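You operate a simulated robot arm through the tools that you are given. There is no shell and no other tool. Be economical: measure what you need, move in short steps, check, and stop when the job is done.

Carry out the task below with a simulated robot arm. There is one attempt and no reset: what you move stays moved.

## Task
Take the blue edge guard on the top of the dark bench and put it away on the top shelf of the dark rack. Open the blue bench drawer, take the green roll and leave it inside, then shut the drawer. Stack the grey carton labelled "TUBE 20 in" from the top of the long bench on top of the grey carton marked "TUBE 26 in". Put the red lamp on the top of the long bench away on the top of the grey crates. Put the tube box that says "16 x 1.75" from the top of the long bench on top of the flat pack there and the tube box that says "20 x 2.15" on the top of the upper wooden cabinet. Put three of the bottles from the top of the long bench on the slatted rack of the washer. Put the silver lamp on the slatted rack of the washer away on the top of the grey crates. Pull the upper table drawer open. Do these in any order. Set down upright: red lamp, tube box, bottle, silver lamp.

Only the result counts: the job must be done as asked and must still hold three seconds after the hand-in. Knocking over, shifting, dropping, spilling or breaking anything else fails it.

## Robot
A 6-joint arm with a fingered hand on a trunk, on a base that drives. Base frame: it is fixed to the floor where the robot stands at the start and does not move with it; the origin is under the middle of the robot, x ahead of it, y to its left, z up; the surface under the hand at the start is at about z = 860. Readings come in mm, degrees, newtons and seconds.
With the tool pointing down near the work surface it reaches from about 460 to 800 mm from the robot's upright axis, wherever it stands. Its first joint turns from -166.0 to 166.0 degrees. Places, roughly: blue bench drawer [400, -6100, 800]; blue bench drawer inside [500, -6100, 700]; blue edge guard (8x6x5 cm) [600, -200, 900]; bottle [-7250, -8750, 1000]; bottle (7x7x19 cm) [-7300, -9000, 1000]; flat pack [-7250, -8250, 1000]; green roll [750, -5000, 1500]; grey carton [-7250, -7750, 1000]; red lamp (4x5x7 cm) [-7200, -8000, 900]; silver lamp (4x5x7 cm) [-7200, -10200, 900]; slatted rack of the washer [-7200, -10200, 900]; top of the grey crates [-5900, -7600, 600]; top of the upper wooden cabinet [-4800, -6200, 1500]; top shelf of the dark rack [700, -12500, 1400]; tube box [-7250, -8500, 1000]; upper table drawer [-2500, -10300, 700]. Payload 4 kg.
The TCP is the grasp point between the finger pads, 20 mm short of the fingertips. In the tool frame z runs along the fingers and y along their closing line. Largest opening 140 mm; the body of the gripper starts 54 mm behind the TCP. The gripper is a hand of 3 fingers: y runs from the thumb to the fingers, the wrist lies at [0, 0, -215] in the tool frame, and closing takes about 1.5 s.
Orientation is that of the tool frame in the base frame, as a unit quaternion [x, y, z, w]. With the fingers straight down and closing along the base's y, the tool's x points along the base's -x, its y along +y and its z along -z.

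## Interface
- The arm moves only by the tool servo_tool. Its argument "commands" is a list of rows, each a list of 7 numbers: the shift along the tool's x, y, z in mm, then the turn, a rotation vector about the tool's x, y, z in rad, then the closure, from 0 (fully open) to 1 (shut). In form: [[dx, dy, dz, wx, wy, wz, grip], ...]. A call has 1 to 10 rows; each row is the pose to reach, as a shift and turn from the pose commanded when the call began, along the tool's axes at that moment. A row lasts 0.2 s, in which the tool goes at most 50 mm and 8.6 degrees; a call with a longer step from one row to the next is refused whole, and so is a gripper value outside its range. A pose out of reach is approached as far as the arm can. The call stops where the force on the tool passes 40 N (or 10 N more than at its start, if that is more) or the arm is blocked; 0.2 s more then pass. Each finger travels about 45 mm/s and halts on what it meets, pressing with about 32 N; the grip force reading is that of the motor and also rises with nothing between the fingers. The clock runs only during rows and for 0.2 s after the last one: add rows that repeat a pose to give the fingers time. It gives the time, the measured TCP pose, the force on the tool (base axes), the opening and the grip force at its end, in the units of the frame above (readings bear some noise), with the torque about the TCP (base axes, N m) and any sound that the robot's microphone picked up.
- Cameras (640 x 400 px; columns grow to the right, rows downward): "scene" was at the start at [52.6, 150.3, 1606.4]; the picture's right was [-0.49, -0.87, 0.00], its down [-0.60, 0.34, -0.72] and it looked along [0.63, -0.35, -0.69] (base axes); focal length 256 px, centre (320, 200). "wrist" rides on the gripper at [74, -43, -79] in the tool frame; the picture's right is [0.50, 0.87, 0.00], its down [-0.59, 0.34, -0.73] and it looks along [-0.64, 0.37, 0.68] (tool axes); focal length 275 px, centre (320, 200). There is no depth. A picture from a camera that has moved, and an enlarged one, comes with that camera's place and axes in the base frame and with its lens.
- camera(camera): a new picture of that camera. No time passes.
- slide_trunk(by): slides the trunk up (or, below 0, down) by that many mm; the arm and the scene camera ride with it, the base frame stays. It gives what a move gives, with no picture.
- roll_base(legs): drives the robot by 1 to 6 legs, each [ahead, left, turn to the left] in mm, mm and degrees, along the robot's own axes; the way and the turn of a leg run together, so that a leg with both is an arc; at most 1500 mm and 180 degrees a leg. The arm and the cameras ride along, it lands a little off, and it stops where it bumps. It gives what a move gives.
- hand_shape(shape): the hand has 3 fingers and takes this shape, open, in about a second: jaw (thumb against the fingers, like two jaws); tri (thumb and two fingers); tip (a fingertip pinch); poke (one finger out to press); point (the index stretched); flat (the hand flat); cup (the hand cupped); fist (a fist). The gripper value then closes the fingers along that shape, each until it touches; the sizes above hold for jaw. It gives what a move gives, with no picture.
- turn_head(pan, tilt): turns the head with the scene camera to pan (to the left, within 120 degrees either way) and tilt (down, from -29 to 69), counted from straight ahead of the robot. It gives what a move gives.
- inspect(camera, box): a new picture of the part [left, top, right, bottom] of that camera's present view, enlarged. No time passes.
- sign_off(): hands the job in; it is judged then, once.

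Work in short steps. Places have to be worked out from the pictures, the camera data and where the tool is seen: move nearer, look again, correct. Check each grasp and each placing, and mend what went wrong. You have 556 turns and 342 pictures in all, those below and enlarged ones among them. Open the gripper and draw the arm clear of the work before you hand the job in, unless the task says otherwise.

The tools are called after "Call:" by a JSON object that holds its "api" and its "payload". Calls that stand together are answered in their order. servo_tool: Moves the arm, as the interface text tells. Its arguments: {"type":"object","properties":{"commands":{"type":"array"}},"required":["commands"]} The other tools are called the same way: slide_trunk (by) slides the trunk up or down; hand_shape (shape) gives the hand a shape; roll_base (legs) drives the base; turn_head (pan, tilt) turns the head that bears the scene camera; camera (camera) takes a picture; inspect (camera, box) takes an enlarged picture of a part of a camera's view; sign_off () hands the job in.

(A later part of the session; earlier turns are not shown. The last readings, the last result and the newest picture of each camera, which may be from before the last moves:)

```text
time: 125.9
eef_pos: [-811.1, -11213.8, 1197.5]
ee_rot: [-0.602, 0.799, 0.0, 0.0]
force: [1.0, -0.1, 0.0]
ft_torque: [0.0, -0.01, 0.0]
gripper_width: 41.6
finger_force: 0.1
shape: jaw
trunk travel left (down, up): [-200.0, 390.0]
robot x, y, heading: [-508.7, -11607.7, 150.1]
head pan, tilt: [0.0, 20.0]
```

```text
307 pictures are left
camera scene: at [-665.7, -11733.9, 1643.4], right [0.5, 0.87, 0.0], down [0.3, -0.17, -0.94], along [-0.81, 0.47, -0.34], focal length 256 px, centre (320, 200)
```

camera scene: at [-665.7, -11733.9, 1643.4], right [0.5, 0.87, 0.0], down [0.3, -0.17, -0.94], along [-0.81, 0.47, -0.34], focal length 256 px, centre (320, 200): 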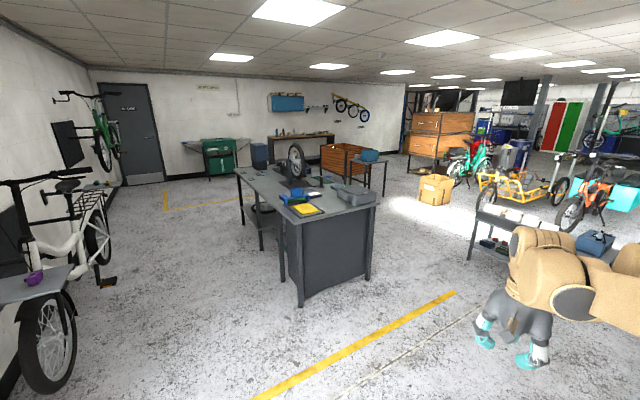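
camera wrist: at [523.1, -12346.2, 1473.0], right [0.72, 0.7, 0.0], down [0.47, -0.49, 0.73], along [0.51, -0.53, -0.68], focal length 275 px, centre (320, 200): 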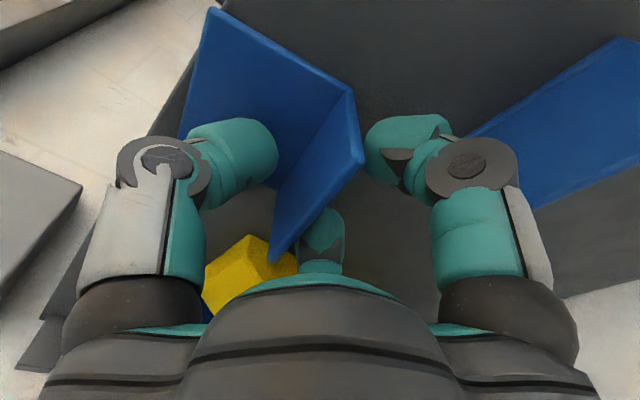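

The table's near end is at x≈−2300, y −10980…−10190, and the drawer seems to face +y. I roll to about (−550,−9600) and look at that side.

Call:
{"api": "roll_base", "payload": {"legs": [[0, 0, -60], [1000, 0, 0], [1000, 0, 0]]}}

Call:
{"api": "turn_head", "payload": {"pan": 90, "tilt": 20}}

Call:
{"api": "camera", "payload": {"camera": "scene"}}

```text
time: 138.6
eef_pos: [-304.1, -9131.1, 1197.2]
ee_rot: [-0.116, 0.993, 0.0, 0.0]
force: [0.1, -0.3, -0.1]
ft_torque: [0.02, -0.02, -0.01]
gripper_width: 41.5
finger_force: 0.1
shape: jaw
trunk travel left (down, up): [-200.0, 390.0]
robot x, y, heading: [-498.5, -9586.9, 89.3]
head pan, tilt: [0.0, 20.0]
```

```text
time: 140.3
eef_pos: [-304.1, -9130.9, 1195.8]
ee_rot: [-0.116, 0.993, 0.0, 0.0]
force: [0.1, -0.2, -0.6]
ft_torque: [0.02, -0.01, 0.0]
gripper_width: 41.6
finger_force: 0.1
shape: jaw
trunk travel left (down, up): [-200.0, 390.0]
robot x, y, heading: [-497.4, -9584.2, 89.3]
head pan, tilt: [90.0, 20.0]
```

```text
306 pictures are left
camera scene: at [-780.4, -9603.4, 1643.5], right [0.01, 1.0, 0.0], down [0.34, 0.0, -0.94], along [-0.94, 0.01, -0.34], focal length 256 px, centre (320, 200)
```

scene: 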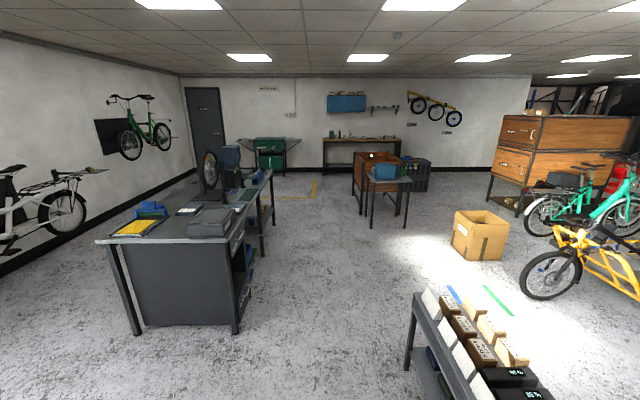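

The gap between the small table (y≈−8990) and the big table (y≈−10190) is wide enough. I turn to face −x and go in beside the drawer side to see it.

Call:
{"api": "roll_base", "payload": {"legs": [[0, 0, 90.7], [1000, 0, 0]]}}

Call:
{"api": "turn_head", "payload": {"pan": 50, "tilt": 35}}

Call:
{"api": "camera", "payload": {"camera": "scene"}}

```text
time: 149.3
eef_pos: [-1943.0, -9346.8, 1195.6]
ee_rot: [0.773, -0.635, 0.0, 0.0]
force: [-0.1, -0.1, 0.2]
ft_torque: [-0.04, -0.01, -0.01]
gripper_width: 41.8
finger_force: 0.0
shape: jaw
trunk travel left (down, up): [-200.0, 390.0]
robot x, y, heading: [-1494.4, -9559.3, 177.0]
head pan, tilt: [90.0, 20.0]
```

```text
time: 150.3
eef_pos: [-1943.7, -9345.9, 1196.6]
ee_rot: [0.773, -0.635, 0.001, 0.0]
force: [-0.6, 0.1, 0.8]
ft_torque: [0.03, -0.03, 0.03]
gripper_width: 41.8
finger_force: 0.1
shape: jaw
trunk travel left (down, up): [-200.0, 390.0]
robot x, y, heading: [-1494.6, -9561.6, 177.1]
head pan, tilt: [50.0, 35.0]
```

```text
305 pictures are left
camera scene: at [-1544.0, -9812.5, 1619.7], right [-0.73, 0.68, 0.0], down [0.39, 0.42, -0.82], along [-0.56, -0.6, -0.57], focal length 256 px, centre (320, 200)
```

scene: 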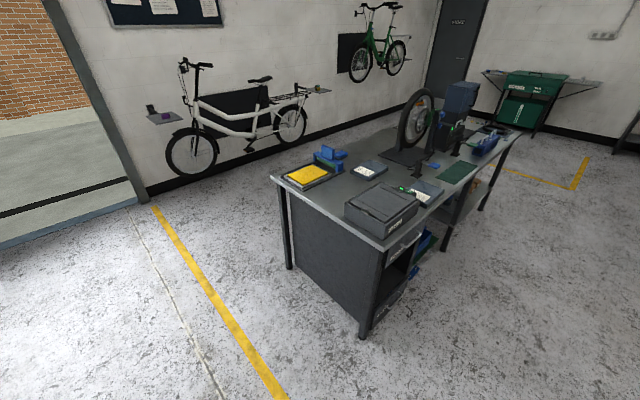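

The drawer is just right of the table's near corner (−2217,−10168). I roll to about (−2480,−9450) and turn to face it.

Call:
{"api": "roll_base", "payload": {"legs": [[1000, -60, 0], [0, 0, 93]]}}

Call:
{"api": "turn_head", "payload": {"pan": -5, "tilt": 50}}

Call:
{"api": "camera", "payload": {"camera": "scene"}}

```text
time: 159.5
eef_pos: [-2670.2, -9905.6, 1197.2]
ee_rot: [0.992, 0.126, 0.0, -0.001]
force: [0.1, 0.1, 0.2]
ft_torque: [0.01, -0.01, 0.02]
gripper_width: 41.9
finger_force: 0.0
shape: jaw
trunk travel left (down, up): [-200.0, 390.0]
robot x, y, heading: [-2488.7, -9445.7, -89.8]
head pan, tilt: [50.0, 35.0]
```

```text
time: 160.7
eef_pos: [-2670.3, -9906.5, 1197.3]
ee_rot: [0.992, 0.125, 0.0, -0.001]
force: [-0.2, -0.4, 0.0]
ft_torque: [-0.02, -0.02, -0.01]
gripper_width: 41.5
finger_force: 0.0
shape: jaw
trunk travel left (down, up): [-200.0, 390.0]
robot x, y, heading: [-2489.2, -9448.8, -89.5]
head pan, tilt: [-5.0, 50.0]
```

```text
304 pictures are left
camera scene: at [-2300.7, -9500.5, 1597.9], right [-1.0, 0.08, 0.0], down [0.06, 0.76, -0.64], along [-0.05, -0.64, -0.77], focal length 256 px, centre (320, 200)
```

scene: 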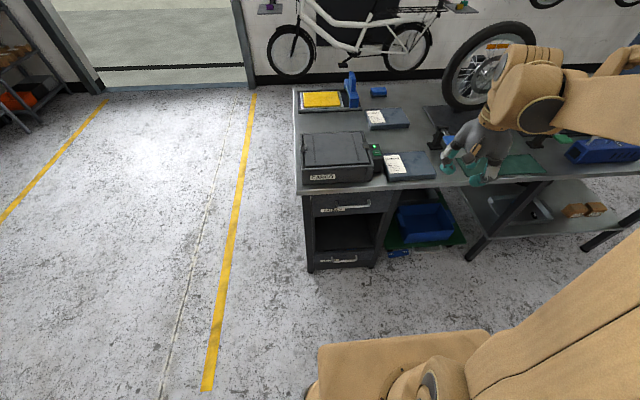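

I zoom on the upper drawer and its handle.

Call:
{"api": "inspect", "payload": {"camera": "scene", "box": [290, 160, 410, 275]}}

```text
3.48 times, centred on (350, 218) of scene
camera zoom: at [-2300.7, -9500.5, 1597.9], right [-1.0, 0.08, 0.0], down [0.06, 0.76, -0.64], along [-0.05, -0.64, -0.77], focal length 890 px, centre (216, 139)
```

zoom: 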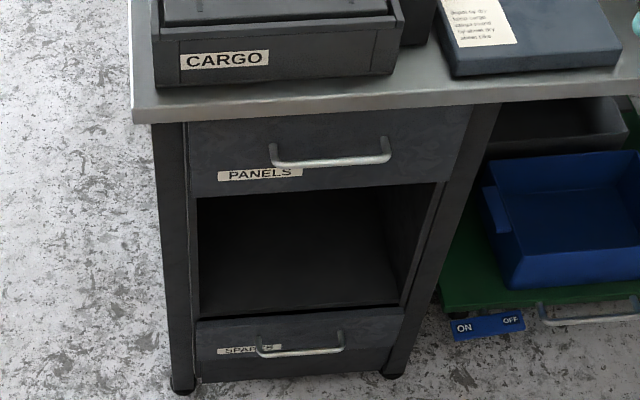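

The "PANELS" drawer has a horizontal bar handle near (−2500,−10185,≈720), under the table's edge, so I'll grip it with a level hand and pull by rolling back. I check the space behind me first.

Call:
{"api": "turn_head", "payload": {"pan": 110, "tilt": 50}}

Call:
{"api": "camera", "payload": {"camera": "scene"}}

```text
time: 162.7
eef_pos: [-2669.9, -9905.6, 1196.5]
ee_rot: [0.992, 0.125, 0.0, 0.0]
force: [0.1, 0.0, -0.2]
ft_torque: [0.0, -0.03, 0.03]
gripper_width: 41.6
finger_force: 0.0
shape: jaw
trunk travel left (down, up): [-200.0, 390.0]
robot x, y, heading: [-2481.9, -9446.1, -89.5]
head pan, tilt: [110.0, 50.0]
```

```text
302 pictures are left
camera scene: at [-2222.5, -9396.9, 1597.9], right [0.35, -0.94, 0.0], down [-0.72, -0.27, -0.64], along [0.6, 0.22, -0.77], focal length 256 px, centre (320, 200)
```

scene: 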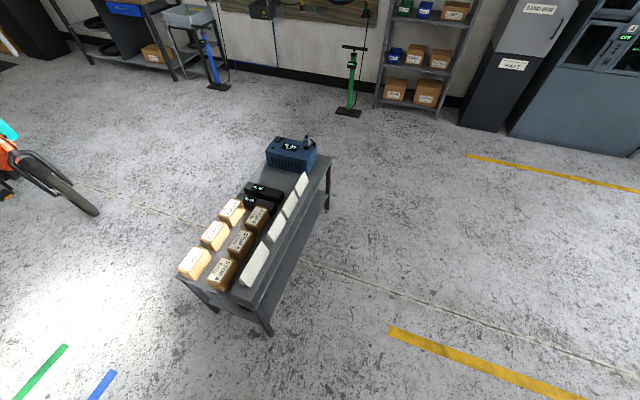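

Behind me is clear (small table's end at x≈−2006). I bring the hand ahead over the table edge and square it up, gripper half open.

Call:
{"api": "servo_tool", "payload": {"commands": [[20, 35, 0, 0, 0, 0.042, 0.6], [40, 70, 0, 0, 0, 0.084, 0.6], [60, 105, 0, 0, 0, 0.126, 0.6], [80, 140, 0, 0, 0, 0.168, 0.6], [100, 175, 0, 0, 0, 0.21, 0.6], [121, 212, 0, 0, 0, 0.25, 0.6], [121, 212, 0, 0, 0, 0.25, 0.6]]}}

Call:
{"api": "servo_tool", "payload": {"commands": [[0, -10, 0, -0.145, 0, 0, 0.6], [0, -20, 0, -0.29, 0, 0, 0.6], [0, -30, 0, -0.435, 0, 0, 0.6], [0, -30, 0, -0.58, 0, 0, 0.6], [0, -30, 0, -0.725, 0, 0, 0.6], [0, -30, 0, -0.87, 0, 0, 0.6], [0, -30, 0, -1.015, 0, 0, 0.6], [0, -30, 0, -1.16, 0, 0, 0.6], [0, -30, 0, -1.305, 0, 0, 0.6], [0, -30, 0, -1.44, 0, 0, 0.6]]}}

Call:
{"api": "turn_head", "payload": {"pan": -5, "tilt": 50}}

Call:
{"api": "camera", "payload": {"camera": "scene"}}

```text
time: 164.3
eef_pos: [-2500.9, -10078.9, 1195.7]
ee_rot: [1.0, 0.001, 0.0, 0.001]
force: [0.2, 0.0, -0.1]
ft_torque: [0.0, 0.03, 0.04]
gripper_width: 55.7
finger_force: 0.0
shape: jaw
trunk travel left (down, up): [-200.0, 390.0]
robot x, y, heading: [-2487.0, -9445.2, -89.6]
head pan, tilt: [110.0, 50.0]
```

```text
time: 166.5
eef_pos: [-2501.3, -10049.8, 1196.8]
ee_rot: [0.751, 0.001, 0.001, 0.66]
force: [-0.3, -0.5, -0.5]
ft_torque: [-0.02, -0.02, -0.01]
gripper_width: 55.8
finger_force: 0.1
shape: jaw
trunk travel left (down, up): [-200.0, 390.0]
robot x, y, heading: [-2482.1, -9445.6, -89.9]
head pan, tilt: [110.0, 50.0]
```

```text
time: 168.4
eef_pos: [-2500.6, -10051.5, 1197.0]
ee_rot: [0.751, 0.001, 0.001, 0.66]
force: [0.2, 0.0, -0.3]
ft_torque: [0.0, -0.01, 0.02]
gripper_width: 55.8
finger_force: 0.1
shape: jaw
trunk travel left (down, up): [-200.0, 390.0]
robot x, y, heading: [-2481.9, -9443.9, -89.6]
head pan, tilt: [-5.0, 50.0]
```

```text
301 pictures are left
camera scene: at [-2300.7, -9500.5, 1597.9], right [-1.0, 0.08, 0.0], down [0.06, 0.76, -0.64], along [-0.05, -0.64, -0.77], focal length 256 px, centre (320, 200)
```

scene: 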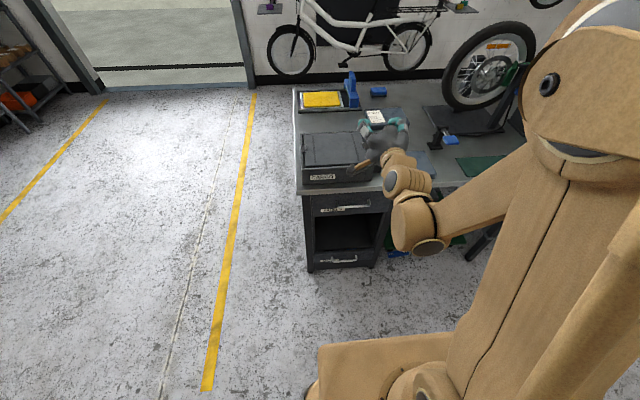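

The level posture works. I lower the trunk fully and then bring the hand down in front of the table edge towards z≈735.

Call:
{"api": "slide_trunk", "payload": {"by": -200}}

Call:
{"api": "servo_tool", "payload": {"commands": [[0, -35, 4, -0.06, 0, 0, 0.6], [0, -70, 9, -0.13, 0, 0, 0.6], [0, -110, 14, -0.13, 0, 0, 0.6], [0, -150, 19, -0.13, 0, 0, 0.6], [0, -190, 24, -0.13, 0, 0, 0.6], [0, -225, 29, -0.13, 0, 0, 0.6], [0, -255, 33, -0.13, 0, 0, 0.6], [0, -255, 33, -0.13, 0, 0, 0.6]]}}

Call:
{"api": "camera", "payload": {"camera": "scene"}}

Call:
{"api": "camera", "payload": {"camera": "wrist"}}

```text
time: 170.6
eef_pos: [-2500.1, -10050.7, 997.6]
ee_rot: [0.752, 0.0, 0.001, 0.659]
force: [-0.3, -0.2, 0.6]
ft_torque: [0.02, -0.01, -0.01]
gripper_width: 56.0
finger_force: 0.1
shape: jaw
trunk travel left (down, up): [0.0, 590.0]
robot x, y, heading: [-2486.4, -9441.6, -89.6]
head pan, tilt: [-5.0, 50.0]
```

```text
time: 172.2
eef_pos: [-2510.7, -10188.1, 834.2]
ee_rot: [0.706, 0.001, 0.001, 0.709]
force: [0.5, 36.4, 8.7]
ft_torque: [0.37, 0.01, -0.04]
gripper_width: 52.7
finger_force: 0.0
shape: jaw
out of reach, approached as far as the arm can: row 1, 2, 3, 4, 5, 6, 7, 8
trunk travel left (down, up): [0.0, 590.0]
robot x, y, heading: [-2484.7, -9442.5, -89.4]
head pan, tilt: [-5.0, 50.0]
stopped in row 8: the force on the tool passed its limit at 50 N (the readings are from after the stop); the commanded pose is now the measured one
```

```text
300 pictures are left
camera scene: at [-2300.4, -9493.0, 1398.1], right [-1.0, 0.08, 0.0], down [0.06, 0.76, -0.65], along [-0.05, -0.64, -0.76], focal length 256 px, centre (320, 200)
```

scene: 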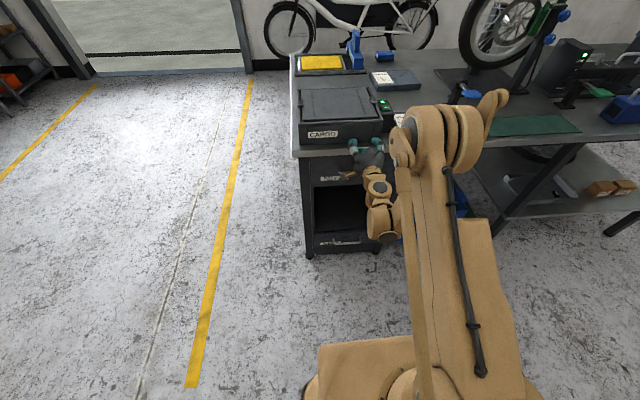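

```text
299 pictures are left
camera wrist: at [-2436.0, -10108.9, 791.2], right [0.5, 0.0, 0.87], down [-0.59, 0.73, 0.34], along [-0.64, -0.68, 0.37], focal length 275 px, centre (320, 200)
```

wrist: 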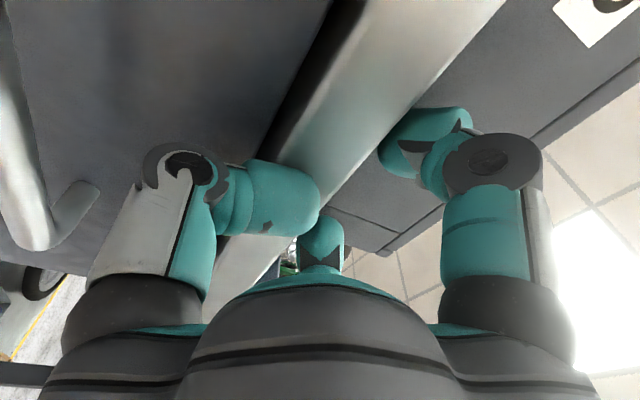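

The arm could not hold that low close-in pose, drifted outward and touched the table edge; fingers straddle it. I roll straight back to free it.

Call:
{"api": "roll_base", "payload": {"legs": [[-250, 0, 0]]}}

Call:
{"api": "camera", "payload": {"camera": "scene"}}

```text
time: 174.0
eef_pos: [-2512.7, -9941.1, 830.3]
ee_rot: [0.708, 0.0, 0.0, 0.707]
force: [0.3, 0.2, 0.4]
ft_torque: [0.05, -0.01, 0.02]
gripper_width: 55.8
finger_force: 0.0
shape: jaw
trunk travel left (down, up): [0.0, 590.0]
robot x, y, heading: [-2489.2, -9193.1, -89.4]
head pan, tilt: [-5.0, 50.0]
```

```text
298 pictures are left
camera scene: at [-2302.4, -9247.2, 1397.9], right [-1.0, 0.08, 0.0], down [0.06, 0.76, -0.64], along [-0.05, -0.64, -0.77], focal length 256 px, centre (320, 200)
```

scene: 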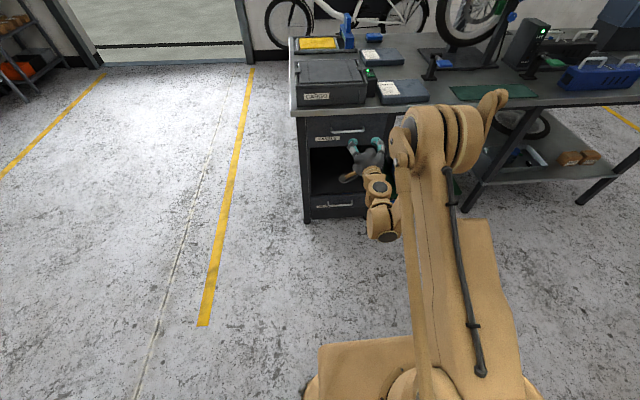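

Freed, with nothing visibly shifted. I zoom for a better fix on the handle.

Call:
{"api": "inspect", "payload": {"camera": "scene", "box": [285, 60, 435, 225]}}

Call:
{"api": "camera", "payload": {"camera": "wrist"}}

```text
2.42 times, centred on (360, 142) of scene
camera zoom: at [-2302.4, -9247.2, 1397.9], right [-1.0, 0.08, 0.0], down [0.06, 0.76, -0.64], along [-0.05, -0.64, -0.77], focal length 620 px, centre (223, 339)
```

zoom: 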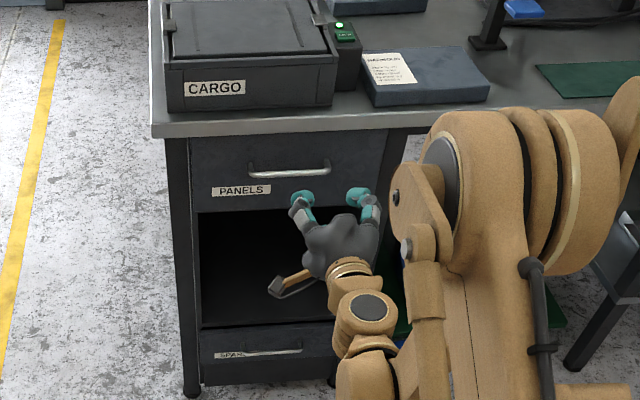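

```text
296 pictures are left
camera wrist: at [-2438.6, -9861.2, 787.8], right [0.5, 0.0, 0.87], down [-0.59, 0.73, 0.34], along [-0.64, -0.68, 0.37], focal length 275 px, centre (320, 200)
```

wrist: 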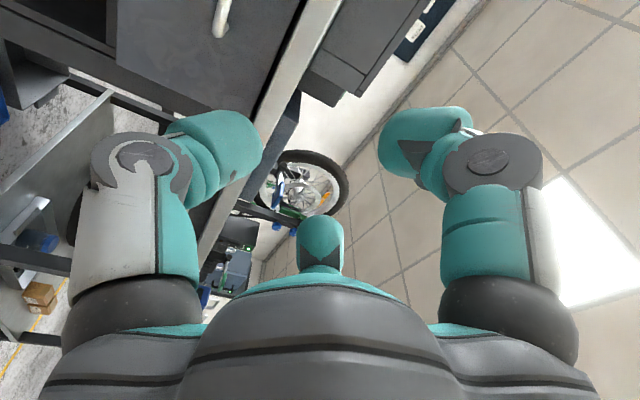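

Triangulated, the bar is at about (−2493,−10166,747). I lower the hand to that height here, well clear of the table.

Call:
{"api": "servo_tool", "payload": {"commands": [[10, -30, 0, 0, 0, 0, 0.6], [20, -60, 0, 0, 0, 0, 0.6], [20, -83, 0, 0, 0, 0, 0.6], [20, -83, 0, 0, 0, 0, 0.6]]}}

Call:
{"api": "camera", "payload": {"camera": "scene"}}

```text
time: 175.0
eef_pos: [-2493.6, -9968.9, 754.0]
ee_rot: [0.707, 0.0, -0.001, 0.707]
force: [-0.2, 0.1, 0.3]
ft_torque: [-0.01, -0.03, -0.02]
gripper_width: 56.2
finger_force: 0.1
shape: jaw
out of reach, approached as far as the arm can: row 1, 2, 3, 4
trunk travel left (down, up): [0.0, 590.0]
robot x, y, heading: [-2487.4, -9192.8, -89.5]
head pan, tilt: [-5.0, 50.0]
```

```text
295 pictures are left
camera scene: at [-2302.4, -9247.3, 1397.9], right [-1.0, 0.08, 0.0], down [0.06, 0.76, -0.64], along [-0.05, -0.64, -0.77], focal length 256 px, centre (320, 200)
```

scene: 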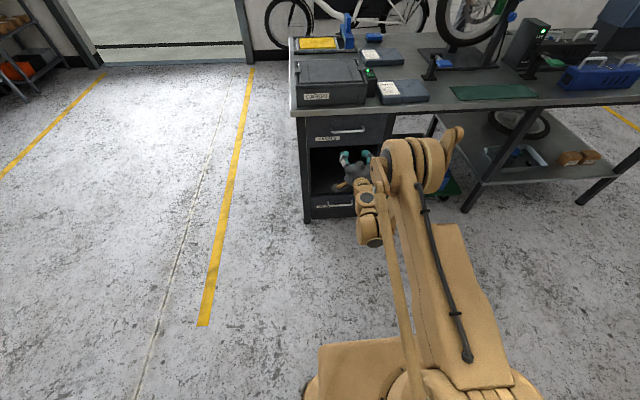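

At this height the hand must be a bit farther out; I extend 50 mm and settle at z 747.

Call:
{"api": "servo_tool", "payload": {"commands": [[0, -4, 25, 0, 0, 0, 0.6], [0, -6, 50, 0, 0, 0, 0.6], [0, -6, 50, 0, 0, 0, 0.6]]}}

Call:
{"api": "camera", "payload": {"camera": "wrist"}}

Call:
{"api": "inspect", "payload": {"camera": "scene", "box": [285, 60, 435, 225]}}

```text
time: 175.8
eef_pos: [-2492.8, -10018.0, 748.7]
ee_rot: [0.708, 0.0, 0.0, 0.706]
force: [-0.4, -0.3, 0.1]
ft_torque: [0.02, -0.02, -0.01]
gripper_width: 55.8
finger_force: 0.1
shape: jaw
trunk travel left (down, up): [0.0, 590.0]
robot x, y, heading: [-2488.3, -9190.8, -89.5]
head pan, tilt: [-5.0, 50.0]
```

```text
294 pictures are left
camera wrist: at [-2419.3, -9939.0, 706.1], right [0.5, 0.0, 0.87], down [-0.59, 0.73, 0.34], along [-0.64, -0.68, 0.37], focal length 275 px, centre (320, 200)
```

wrist: 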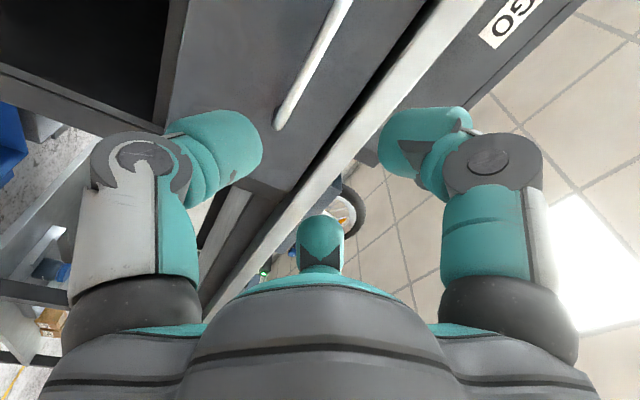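

```text
2.42 times, centred on (360, 142) of scene
camera zoom: at [-2302.4, -9247.4, 1397.9], right [-1.0, 0.08, 0.0], down [0.06, 0.76, -0.64], along [-0.05, -0.64, -0.77], focal length 620 px, centre (223, 339)
```

zoom: 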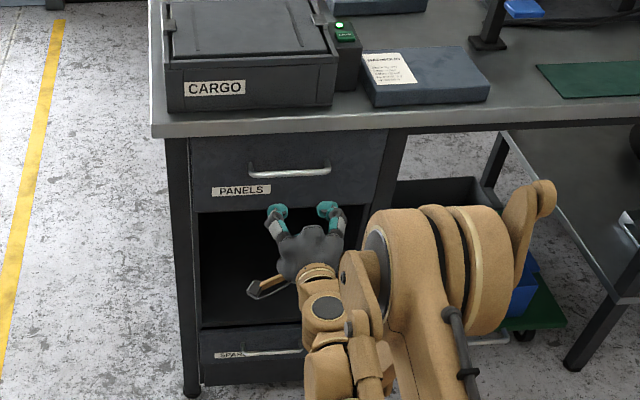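

The wrist view puts the bar at z≈743 and the table slab's underside near z≈800, so I narrow the opening and drop 4 mm, then roll forward 110.

Call:
{"api": "servo_tool", "payload": {"commands": [[0, -4, 0, 0, 0, 0, 0.72], [0, -4, 0, 0, 0, 0, 0.72]]}}

Call:
{"api": "roll_base", "payload": {"legs": [[105, 0, 0]]}}

Call:
{"api": "camera", "payload": {"camera": "wrist"}}

```text
time: 176.4
eef_pos: [-2494.3, -10017.6, 746.3]
ee_rot: [0.708, 0.0, 0.0, 0.706]
force: [0.3, -0.2, -0.3]
ft_torque: [0.04, -0.01, -0.01]
gripper_width: 39.6
finger_force: 0.0
shape: jaw
trunk travel left (down, up): [0.0, 590.0]
robot x, y, heading: [-2485.3, -9194.7, -89.6]
head pan, tilt: [-5.0, 50.0]
```

```text
time: 177.6
eef_pos: [-2494.7, -10123.5, 745.4]
ee_rot: [0.707, 0.001, 0.001, 0.707]
force: [-0.7, 0.0, 1.2]
ft_torque: [0.01, -0.02, -0.04]
gripper_width: 39.3
finger_force: 0.0
shape: jaw
trunk travel left (down, up): [0.0, 590.0]
robot x, y, heading: [-2487.7, -9300.0, -89.7]
head pan, tilt: [-5.0, 50.0]
```

```text
292 pictures are left
camera wrist: at [-2419.2, -10045.1, 702.2], right [0.5, 0.0, 0.87], down [-0.59, 0.73, 0.34], along [-0.64, -0.68, 0.37], focal length 275 px, centre (320, 200)
```

wrist: 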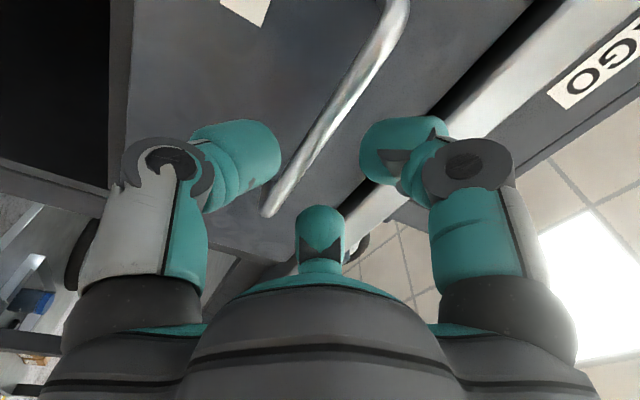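

The bar lines up with the middle between the fingertips. I reach forward 38 mm and close.

Call:
{"api": "servo_tool", "payload": {"commands": [[0, 0, 15, 0, 0, 0, 0.72], [0, 0, 30, 0, 0, 0, 0.72], [0, 0, 38, 0, 0, 0, 0.72], [0, 0, 38, 0, 0, 0, 1], [0, 0, 38, 0, 0, 0, 1], [0, 0, 38, 0, 0, 0, 1], [0, 0, 38, 0, 0, 0, 1]]}}

Call:
{"api": "camera", "payload": {"camera": "wrist"}}

```text
time: 179.2
eef_pos: [-2493.1, -10159.9, 746.5]
ee_rot: [0.708, 0.001, 0.0, 0.706]
force: [0.9, 0.1, 1.0]
ft_torque: [0.02, 0.0, -0.01]
gripper_width: 15.5
finger_force: 31.9
shape: jaw
trunk travel left (down, up): [0.0, 590.0]
robot x, y, heading: [-2488.4, -9302.3, -89.5]
head pan, tilt: [-5.0, 50.0]
```

```text
291 pictures are left
camera wrist: at [-2419.1, -10082.5, 702.4], right [0.5, 0.0, 0.87], down [-0.59, 0.73, 0.34], along [-0.64, -0.68, 0.37], focal length 275 px, centre (320, 200)
```

wrist: 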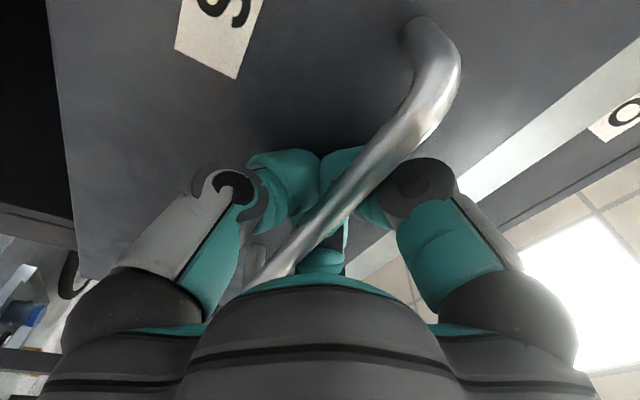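

The bar is held (15.5 mm). I roll back in steps to pull the drawer.

Call:
{"api": "roll_base", "payload": {"legs": [[-120, 0, 0]]}}

Call:
{"api": "inspect", "payload": {"camera": "scene", "box": [265, 60, 445, 245]}}

```text
time: 180.4
eef_pos: [-2492.8, -10042.1, 747.0]
ee_rot: [0.708, 0.001, 0.0, 0.706]
force: [-0.3, 0.1, 1.4]
ft_torque: [0.03, 0.01, -0.01]
gripper_width: 15.3
finger_force: 32.8
shape: jaw
trunk travel left (down, up): [0.0, 590.0]
robot x, y, heading: [-2482.8, -9175.8, -89.9]
head pan, tilt: [-5.0, 50.0]
```

```text
2.16 times, centred on (355, 152) of scene
camera zoom: at [-2302.5, -9233.1, 1397.9], right [-1.0, 0.08, 0.0], down [0.06, 0.76, -0.64], along [-0.05, -0.64, -0.77], focal length 553 px, centre (244, 303)
```

zoom: 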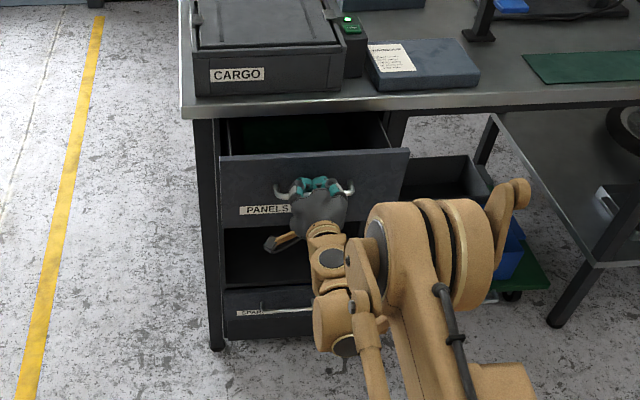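

The drawer follows. I pull on by another 150 mm.

Call:
{"api": "roll_base", "payload": {"legs": [[-150, 0, 0]]}}

Call:
{"api": "inspect", "payload": {"camera": "scene", "box": [265, 60, 445, 245]}}

```text
time: 181.8
eef_pos: [-2491.7, -9890.8, 746.0]
ee_rot: [0.708, 0.002, 0.001, 0.706]
force: [-0.7, 0.2, 1.2]
ft_torque: [0.0, 0.01, 0.0]
gripper_width: 15.5
finger_force: 32.7
shape: jaw
trunk travel left (down, up): [0.0, 590.0]
robot x, y, heading: [-2486.4, -9026.0, -89.2]
head pan, tilt: [-5.0, 50.0]
```

```text
2.16 times, centred on (355, 152) of scene
camera zoom: at [-2303.7, -9081.2, 1397.9], right [-1.0, 0.08, 0.0], down [0.06, 0.76, -0.64], along [-0.05, -0.64, -0.77], focal length 553 px, centre (244, 303)
```

zoom: 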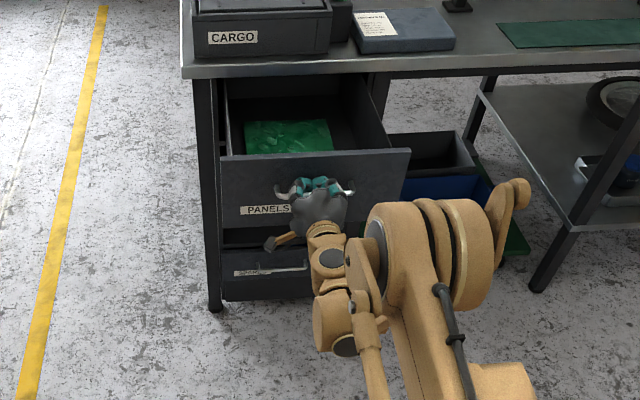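

About 270 mm open with no resistance; I pull 80 mm more while watching the force.

Call:
{"api": "roll_base", "payload": {"legs": [[-80, 0, 0]]}}

Call:
{"api": "inspect", "payload": {"camera": "scene", "box": [265, 60, 445, 245]}}

```text
time: 182.9
eef_pos: [-2491.9, -9810.9, 745.4]
ee_rot: [0.708, 0.002, 0.002, 0.706]
force: [-0.8, 0.1, 1.3]
ft_torque: [0.03, 0.0, -0.02]
gripper_width: 15.4
finger_force: 32.5
shape: jaw
trunk travel left (down, up): [0.0, 590.0]
robot x, y, heading: [-2489.6, -8948.7, -89.3]
head pan, tilt: [-5.0, 50.0]
```

```text
2.16 times, centred on (355, 152) of scene
camera zoom: at [-2304.5, -9000.6, 1397.9], right [-1.0, 0.08, 0.0], down [0.06, 0.76, -0.64], along [-0.05, -0.64, -0.77], focal length 553 px, centre (244, 303)
```

zoom: 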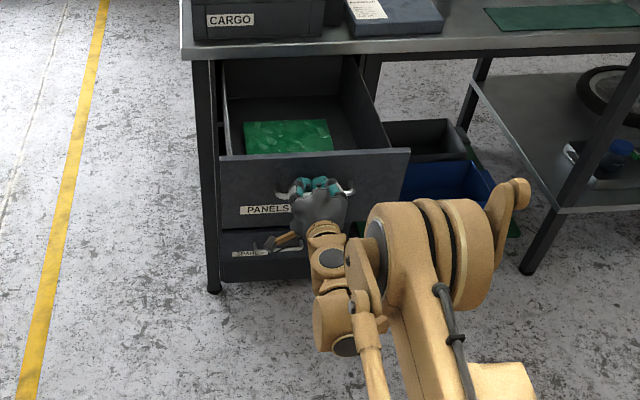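

350 mm open is ample. I release the bar and roll straight back.

Call:
{"api": "servo_tool", "payload": {"commands": [[0, 0, 0, 0, 0, 0, 0.7], [0, 0, 0, 0, 0, 0, 0.7], [0, 0, 0, 0, 0, 0, 0.7]]}}

Call:
{"api": "roll_base", "payload": {"legs": [[-250, 0, 0]]}}

Call:
{"api": "camera", "payload": {"camera": "scene"}}

```text
time: 183.7
eef_pos: [-2492.4, -9810.3, 746.8]
ee_rot: [0.708, 0.002, 0.002, 0.706]
force: [-0.1, 0.1, -0.6]
ft_torque: [0.0, 0.03, -0.02]
gripper_width: 42.0
finger_force: 0.0
shape: jaw
trunk travel left (down, up): [0.0, 590.0]
robot x, y, heading: [-2488.4, -8946.1, -89.3]
head pan, tilt: [-5.0, 50.0]
```

```text
time: 185.5
eef_pos: [-2497.7, -9561.6, 746.6]
ee_rot: [0.708, 0.001, 0.002, 0.706]
force: [0.3, 0.3, 0.9]
ft_torque: [0.01, -0.01, 0.01]
gripper_width: 41.8
finger_force: 0.0
shape: jaw
trunk travel left (down, up): [0.0, 590.0]
robot x, y, heading: [-2491.0, -8699.4, -89.6]
head pan, tilt: [-5.0, 50.0]
```

```text
287 pictures are left
camera scene: at [-2307.0, -8752.7, 1397.9], right [-1.0, 0.08, 0.0], down [0.06, 0.76, -0.64], along [-0.05, -0.64, -0.77], focal length 256 px, centre (320, 200)
```

scene: 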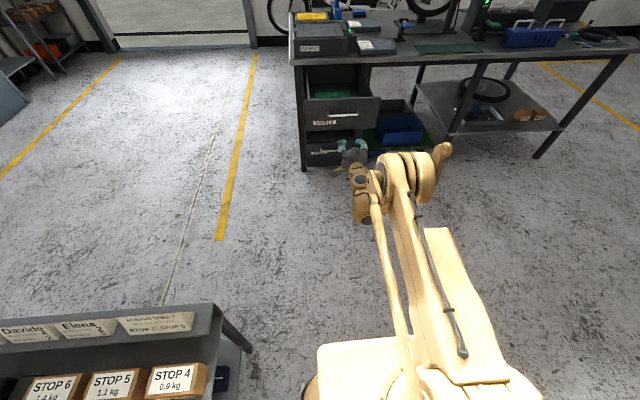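

Drawer is open. I raise the trunk and bring the arm back up to the tool-down carrying pose.

Call:
{"api": "slide_trunk", "payload": {"by": 200}}

Call:
{"api": "servo_tool", "payload": {"commands": [[0, 40, -25, 0, 0, 0, 0.6], [0, 80, -55, 0, 0, 0, 0.6], [0, 120, -85, 0, 0, 0, 0.6], [0, 160, -115, 0, 0, 0, 0.6], [0, 200, -145, 0, 0, 0, 0.6], [0, 240, -175, 0, 0, 0, 0.5], [0, 250, -200, 0, 0, 0, 0.4], [0, 250, -200, 0, 0, 0, 0]]}}

Call:
{"api": "servo_tool", "payload": {"commands": [[0, 0, 0, 0.149, 0, 0, 0], [0, 0, 0, 0.298, 0, 0, 0], [0, 0, 0, 0.447, 0, 0, 0], [0, 0, 0, 0.596, 0, 0, 0], [0, 0, 0, 0.745, 0, 0, 0], [0, 0, 0, 0.894, 0, 0, 0], [0, 0, 0, 1.043, 0, 0, 0], [0, 0, 0, 1.192, 0, 0, 0], [0, 0, 0, 1.341, 0, 0, 0], [0, 0, 0, 1.49, 0, 0, 0]]}}

```text
time: 187.7
eef_pos: [-2496.7, -9561.1, 945.5]
ee_rot: [0.708, 0.001, 0.001, 0.707]
force: [-0.2, -0.9, -0.1]
ft_torque: [-0.01, 0.0, 0.0]
gripper_width: 41.9
finger_force: 0.0
shape: jaw
trunk travel left (down, up): [-200.0, 390.0]
robot x, y, heading: [-2490.3, -8699.7, -89.6]
head pan, tilt: [-5.0, 50.0]
```

```text
time: 189.5
eef_pos: [-2496.8, -9361.6, 1196.3]
ee_rot: [0.708, 0.001, 0.001, 0.706]
force: [0.4, 0.5, 0.2]
ft_torque: [0.02, 0.06, -0.01]
gripper_width: 117.4
finger_force: 0.0
shape: jaw
trunk travel left (down, up): [-200.0, 390.0]
robot x, y, heading: [-2488.7, -8695.9, -89.9]
head pan, tilt: [-5.0, 50.0]
```

```text
time: 191.7
eef_pos: [-2496.1, -9363.7, 1196.9]
ee_rot: [0.999, 0.001, 0.001, 0.037]
force: [0.2, 0.2, 0.2]
ft_torque: [0.04, 0.02, 0.0]
gripper_width: 140.0
finger_force: 0.1
shape: jaw
out of reach, approached as far as the arm can: row 1
trunk travel left (down, up): [-200.0, 390.0]
robot x, y, heading: [-2493.4, -8697.8, -89.6]
head pan, tilt: [-5.0, 50.0]
```

I level the tool, then turn it back so it closes sideways and tuck it in.

Call:
{"api": "servo_tool", "payload": {"commands": [[0, 0, 0, 0.0745, 0, 0, 0], [0, 0, 0, 0.0745, 0, 0, 0]]}}

Call:
{"api": "servo_tool", "payload": {"commands": [[-15, -20, 0, 0, 0, -0.15, 0], [-30, -40, 0, 0, 0, -0.3, 0], [-45, -60, 0, 0, 0, -0.45, 0], [-60, -80, 0, 0, 0, -0.6, 0], [-75, -100, 0, 0, 0, -0.75, 0], [-90, -120, 0, 0, 0, -0.9, 0], [-105, -140, 0, 0, 0, -1.05, 0], [-120, -160, 0, 0, 0, -1.2, 0], [-135, -180, 0, 0, 0, -1.35, 0], [-150, -195, 0, 0, 0, -1.5, 0]]}}

Call:
{"api": "turn_head", "payload": {"pan": -90, "tilt": 15}}

Call:
{"api": "camera", "payload": {"camera": "scene"}}

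```text
time: 192.3
eef_pos: [-2496.8, -9362.4, 1196.4]
ee_rot: [1.0, 0.003, -0.001, 0.002]
force: [-0.2, -0.5, -0.6]
ft_torque: [-0.01, -0.01, -0.03]
gripper_width: 140.2
finger_force: 0.1
shape: jaw
trunk travel left (down, up): [-200.0, 390.0]
robot x, y, heading: [-2491.8, -8699.6, -89.3]
head pan, tilt: [-5.0, 50.0]
```

```text
time: 194.5
eef_pos: [-2649.7, -9166.1, 1196.6]
ee_rot: [0.73, 0.684, -0.001, 0.002]
force: [0.2, 0.6, -0.1]
ft_torque: [0.03, -0.01, 0.01]
gripper_width: 139.9
finger_force: 0.1
shape: jaw
trunk travel left (down, up): [-200.0, 390.0]
robot x, y, heading: [-2494.3, -8698.1, -89.6]
head pan, tilt: [-5.0, 50.0]
```

```text
time: 196.1
eef_pos: [-2648.8, -9167.1, 1196.0]
ee_rot: [0.731, 0.683, -0.001, 0.001]
force: [0.1, -0.3, 0.2]
ft_torque: [0.01, 0.02, 0.0]
gripper_width: 140.0
finger_force: 0.0
shape: jaw
trunk travel left (down, up): [-200.0, 390.0]
robot x, y, heading: [-2489.9, -8696.0, -89.6]
head pan, tilt: [-90.0, 15.0]
```

```text
286 pictures are left
camera scene: at [-2394.5, -8676.6, 1651.6], right [-0.01, 1.0, 0.0], down [0.26, 0.0, -0.97], along [-0.97, -0.01, -0.26], focal length 256 px, centre (320, 200)
```

scene: 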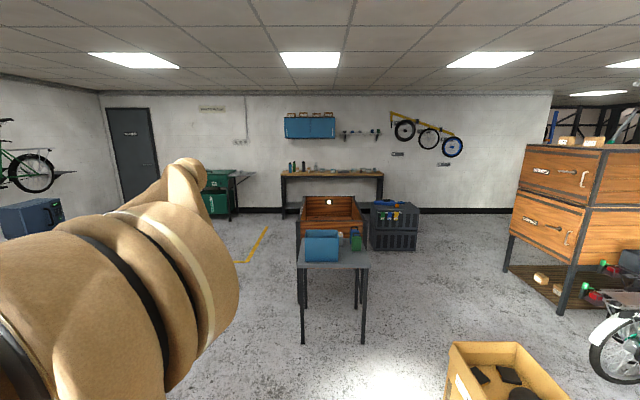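

The long bench is along the far wall, the green washer to its left, crates and cabinet to the right. I turn to face −x, sidestep to y≈−9350 and roll along that clear lane.

Call:
{"api": "roll_base", "payload": {"legs": [[0, 0, -90.4], [0, 650, 0], [1400, 0, 0], [1300, 0, 0]]}}

Call:
{"api": "turn_head", "payload": {"pan": 0, "tilt": 20}}

Call:
{"api": "camera", "payload": {"camera": "scene"}}

```text
time: 216.3
eef_pos: [-5662.7, -9236.3, 1196.9]
ee_rot: [1.0, -0.029, -0.002, 0.0]
force: [-1.0, -0.1, 0.9]
ft_torque: [0.02, -0.01, 0.0]
gripper_width: 140.1
finger_force: 0.1
shape: jaw
trunk travel left (down, up): [-200.0, 390.0]
robot x, y, heading: [-5190.4, -9389.8, -179.1]
head pan, tilt: [-90.0, 15.0]
```

```text
time: 217.9
eef_pos: [-5661.7, -9235.6, 1195.8]
ee_rot: [1.0, -0.028, -0.002, 0.0]
force: [0.0, 0.1, -0.5]
ft_torque: [0.03, 0.01, 0.02]
gripper_width: 140.2
finger_force: 0.1
shape: jaw
trunk travel left (down, up): [-200.0, 390.0]
robot x, y, heading: [-5191.2, -9390.7, -178.8]
head pan, tilt: [0.0, 20.0]
```

```text
285 pictures are left
camera scene: at [-5260.1, -9579.1, 1643.5], right [-0.02, 1.0, 0.0], down [0.34, 0.01, -0.94], along [-0.94, -0.02, -0.34], focal length 256 px, centre (320, 200)
```

scene: 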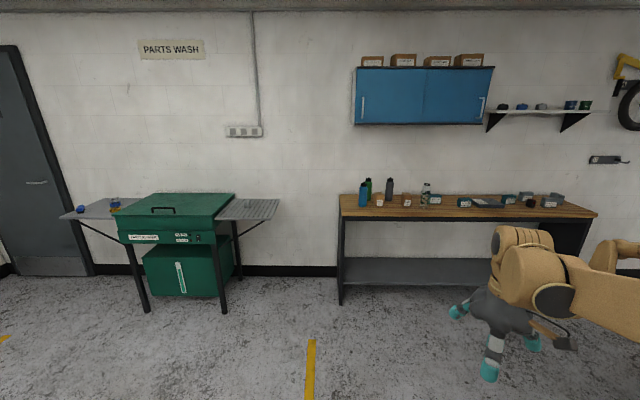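

I zoom on the washer's right-hand slatted wing and on the long bench.

Call:
{"api": "inspect", "payload": {"camera": "scene", "box": [60, 150, 300, 300]}}

Call:
{"api": "inspect", "payload": {"camera": "scene", "box": [330, 160, 600, 230]}}

```text
2.67 times, centred on (180, 225) of scene
camera zoom: at [-5260.1, -9579.1, 1643.5], right [-0.02, 1.0, 0.0], down [0.34, 0.01, -0.94], along [-0.94, -0.02, -0.34], focal length 682 px, centre (693, 133)
```

zoom: 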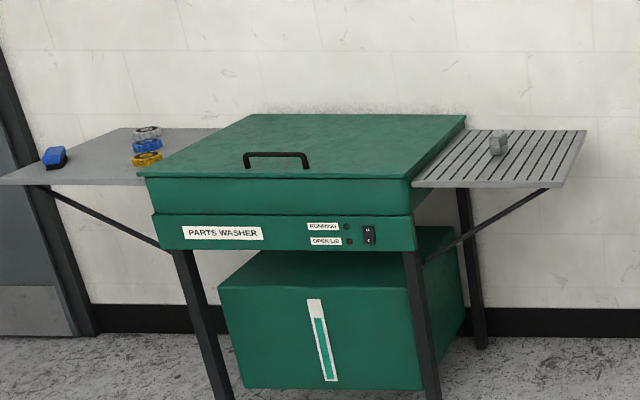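

```text
2.37 times, centred on (465, 195) of scene
camera zoom: at [-5260.1, -9579.1, 1643.5], right [-0.02, 1.0, 0.0], down [0.34, 0.01, -0.94], along [-0.94, -0.02, -0.34], focal length 607 px, centre (-24, 212)
```

zoom: 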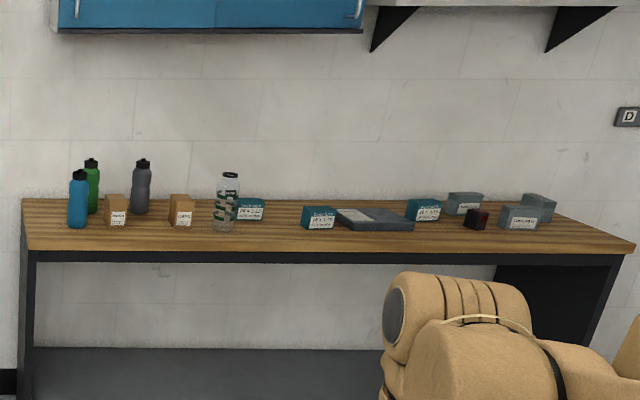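

The silver lamp stands on the right-hand slatted wing at about (−7130,−10194). I drive in front of it.

Call:
{"api": "roll_base", "payload": {"legs": [[0, 0, -1.2], [900, 0, 0], [0, 760, 0], [300, 0, 0]]}}

Call:
{"api": "turn_head", "payload": {"pan": 0, "tilt": 45}}

Call:
{"api": "camera", "payload": {"camera": "scene"}}

Call:
{"api": "camera", "payload": {"camera": "wrist"}}

```text
time: 228.3
eef_pos: [-6855.8, -9963.4, 1195.7]
ee_rot: [0.999, -0.043, -0.002, 0.0]
force: [-0.4, -0.8, 0.0]
ft_torque: [0.0, -0.02, 0.02]
gripper_width: 140.4
finger_force: 0.0
shape: jaw
trunk travel left (down, up): [-200.0, 390.0]
robot x, y, heading: [-6391.3, -10127.3, 179.3]
head pan, tilt: [0.0, 20.0]
```

```text
time: 229.2
eef_pos: [-6854.0, -9962.5, 1195.8]
ee_rot: [0.999, -0.044, -0.001, -0.001]
force: [-0.6, 0.5, -0.7]
ft_torque: [-0.02, -0.02, 0.0]
gripper_width: 139.8
finger_force: 0.0
shape: jaw
trunk travel left (down, up): [-200.0, 390.0]
robot x, y, heading: [-6387.9, -10127.1, 179.6]
head pan, tilt: [0.0, 45.0]
```

```text
282 pictures are left
camera scene: at [-6452.8, -10318.4, 1604.9], right [0.01, 1.0, 0.0], down [0.71, -0.01, -0.71], along [-0.71, 0.01, -0.71], focal length 256 px, centre (320, 200)
```

scene: 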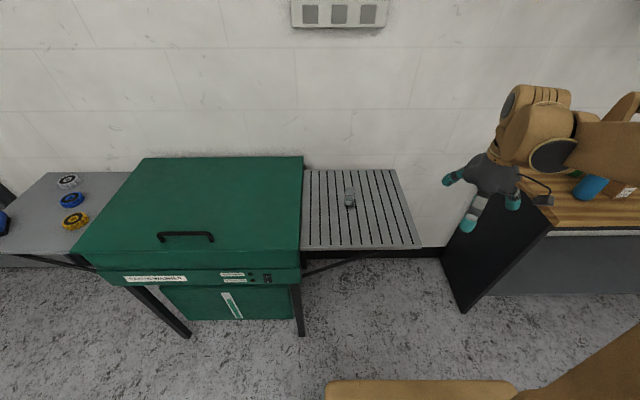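

```text
281 pictures are left
camera wrist: at [-6777.6, -9926.3, 1274.0], right [0.42, -0.91, 0.0], down [-0.61, -0.29, 0.74], along [-0.67, -0.31, -0.68], focal length 275 px, centre (320, 200)
```

wrist: 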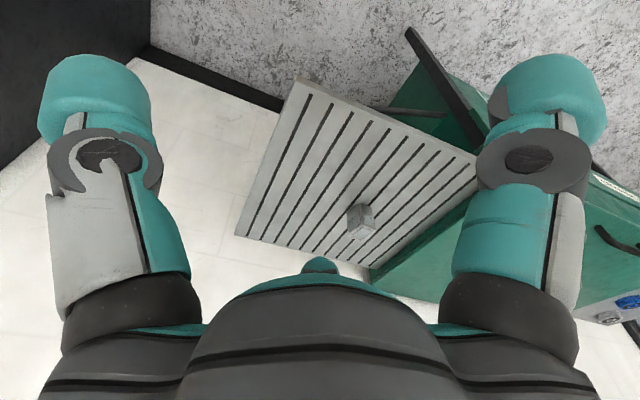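

Both views agree on the lamp's base at (−7149,−10192,890). I zoom in on its shape.

Call:
{"api": "inspect", "payload": {"camera": "wrist", "box": [310, 180, 410, 260]}}

Call:
{"api": "inspect", "payload": {"camera": "scene", "box": [300, 160, 420, 250]}}

```text
5.00 times, centred on (360, 220) of wrist
camera zoom: at [-6777.6, -9926.3, 1274.0], right [0.42, -0.91, 0.0], down [-0.61, -0.29, 0.74], along [-0.67, -0.31, -0.68], focal length 1376 px, centre (120, 100)
```

zoom: 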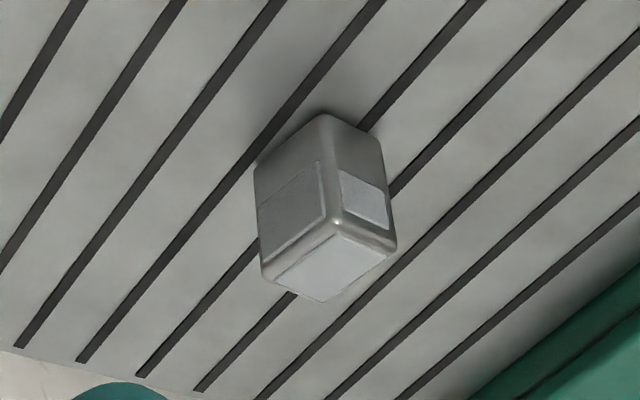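

```text
4.44 times, centred on (360, 205) of scene
camera zoom: at [-6452.8, -10318.4, 1604.9], right [0.01, 1.0, 0.0], down [0.71, -0.01, -0.71], along [-0.71, 0.01, -0.71], focal length 1138 px, centre (142, 178)
```

zoom: 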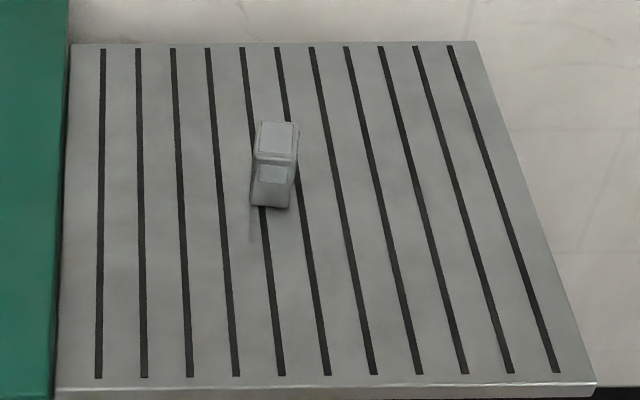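

The lamp (≈35–40 mm across y, long side turned about −14°) is centred near (−7143,−10192), top at z≈960. I roll 100 nearer, then bring the open hand over it, yawed to match.

Call:
{"api": "roll_base", "payload": {"legs": [[100, 0, 0]]}}

```text
time: 230.3
eef_pos: [-6958.5, -9960.6, 1195.0]
ee_rot: [0.999, -0.044, -0.001, 0.0]
force: [0.2, -0.6, -0.2]
ft_torque: [0.01, -0.01, -0.02]
gripper_width: 140.0
finger_force: 0.1
shape: jaw
trunk travel left (down, up): [-200.0, 390.0]
robot x, y, heading: [-6492.9, -10132.2, 179.3]
head pan, tilt: [0.0, 45.0]
```

Call:
{"api": "servo_tool", "payload": {"commands": [[-24, 35, 10, 0, 0, 0.03, 0], [-48, 70, 30, 0, 0, 0.06, 0], [-72, 105, 55, 0, 0, 0.09, 0], [-96, 140, 80, 0, 0, 0.12, 0], [-120, 175, 105, 0, 0, 0.157, 0], [-144, 211, 130, 0, 0, 0.157, 0], [-163, 247, 155, 0, 0, 0.157, 0], [-163, 247, 155, 0, 0, 0.157, 0]]}}

Call:
{"api": "camera", "payload": {"camera": "wrist"}}

Call:
{"api": "camera", "payload": {"camera": "scene"}}

```text
time: 232.1
eef_pos: [-7141.7, -10190.7, 1043.0]
ee_rot: [0.992, -0.123, -0.003, 0.001]
force: [0.3, 0.7, 1.0]
ft_torque: [-0.03, 0.03, 0.02]
gripper_width: 140.1
finger_force: 0.1
shape: jaw
trunk travel left (down, up): [-200.0, 390.0]
robot x, y, heading: [-6487.5, -10127.0, 179.4]
head pan, tilt: [0.0, 45.0]
```

```text
278 pictures are left
camera wrist: at [-7058.7, -10168.2, 1121.5], right [0.27, -0.96, 0.0], down [-0.65, -0.19, 0.74], along [-0.71, -0.2, -0.68], focal length 275 px, centre (320, 200)
```

wrist: 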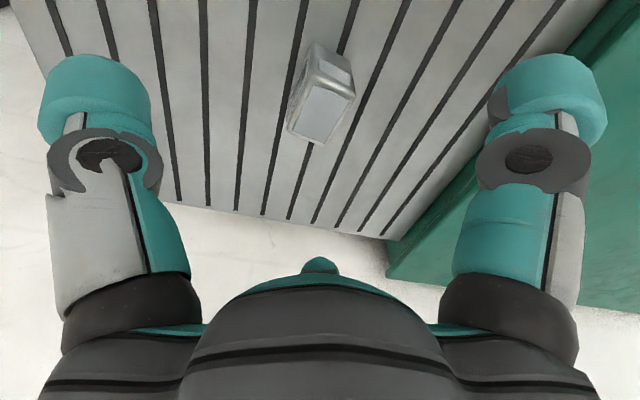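

```text
277 pictures are left
camera scene: at [-6553.2, -10316.8, 1604.9], right [0.01, 1.0, 0.0], down [0.71, -0.01, -0.71], along [-0.71, 0.01, -0.71], focal length 256 px, centre (320, 200)
```

scene: 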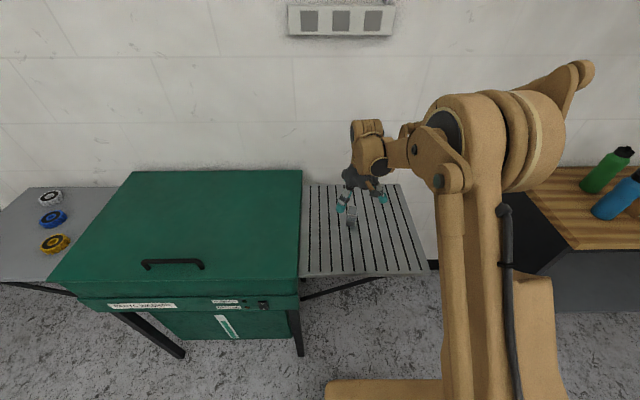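

The lamp top is centred at (−7147,−10193), turned about −10°. I trim the pose and descend to z 925.

Call:
{"api": "servo_tool", "payload": {"commands": [[-4, 3, 30, 0, 0, -0.06, 0], [-4, 3, 70, 0, 0, -0.06, 0], [-4, 3, 105, 0, 0, -0.06, 0], [-4, 3, 118, 0, 0, -0.06, 0], [-4, 3, 118, 0, 0, -0.06, 0]]}}

Call:
{"api": "camera", "payload": {"camera": "wrist"}}

```text
time: 233.3
eef_pos: [-7145.5, -10194.7, 923.4]
ee_rot: [0.996, -0.093, -0.002, 0.0]
force: [0.3, 0.1, 0.4]
ft_torque: [0.02, -0.02, 0.0]
gripper_width: 139.8
finger_force: 0.2
shape: jaw
trunk travel left (down, up): [-200.0, 390.0]
robot x, y, heading: [-6489.4, -10128.3, 179.2]
head pan, tilt: [0.0, 45.0]
```

```text
276 pictures are left
camera wrist: at [-7065.2, -10166.6, 1001.8], right [0.33, -0.94, 0.0], down [-0.64, -0.22, 0.74], along [-0.7, -0.24, -0.68], focal length 275 px, centre (320, 200)
```

wrist: 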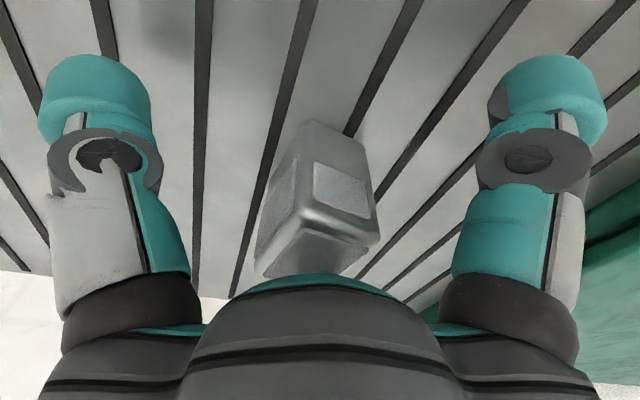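

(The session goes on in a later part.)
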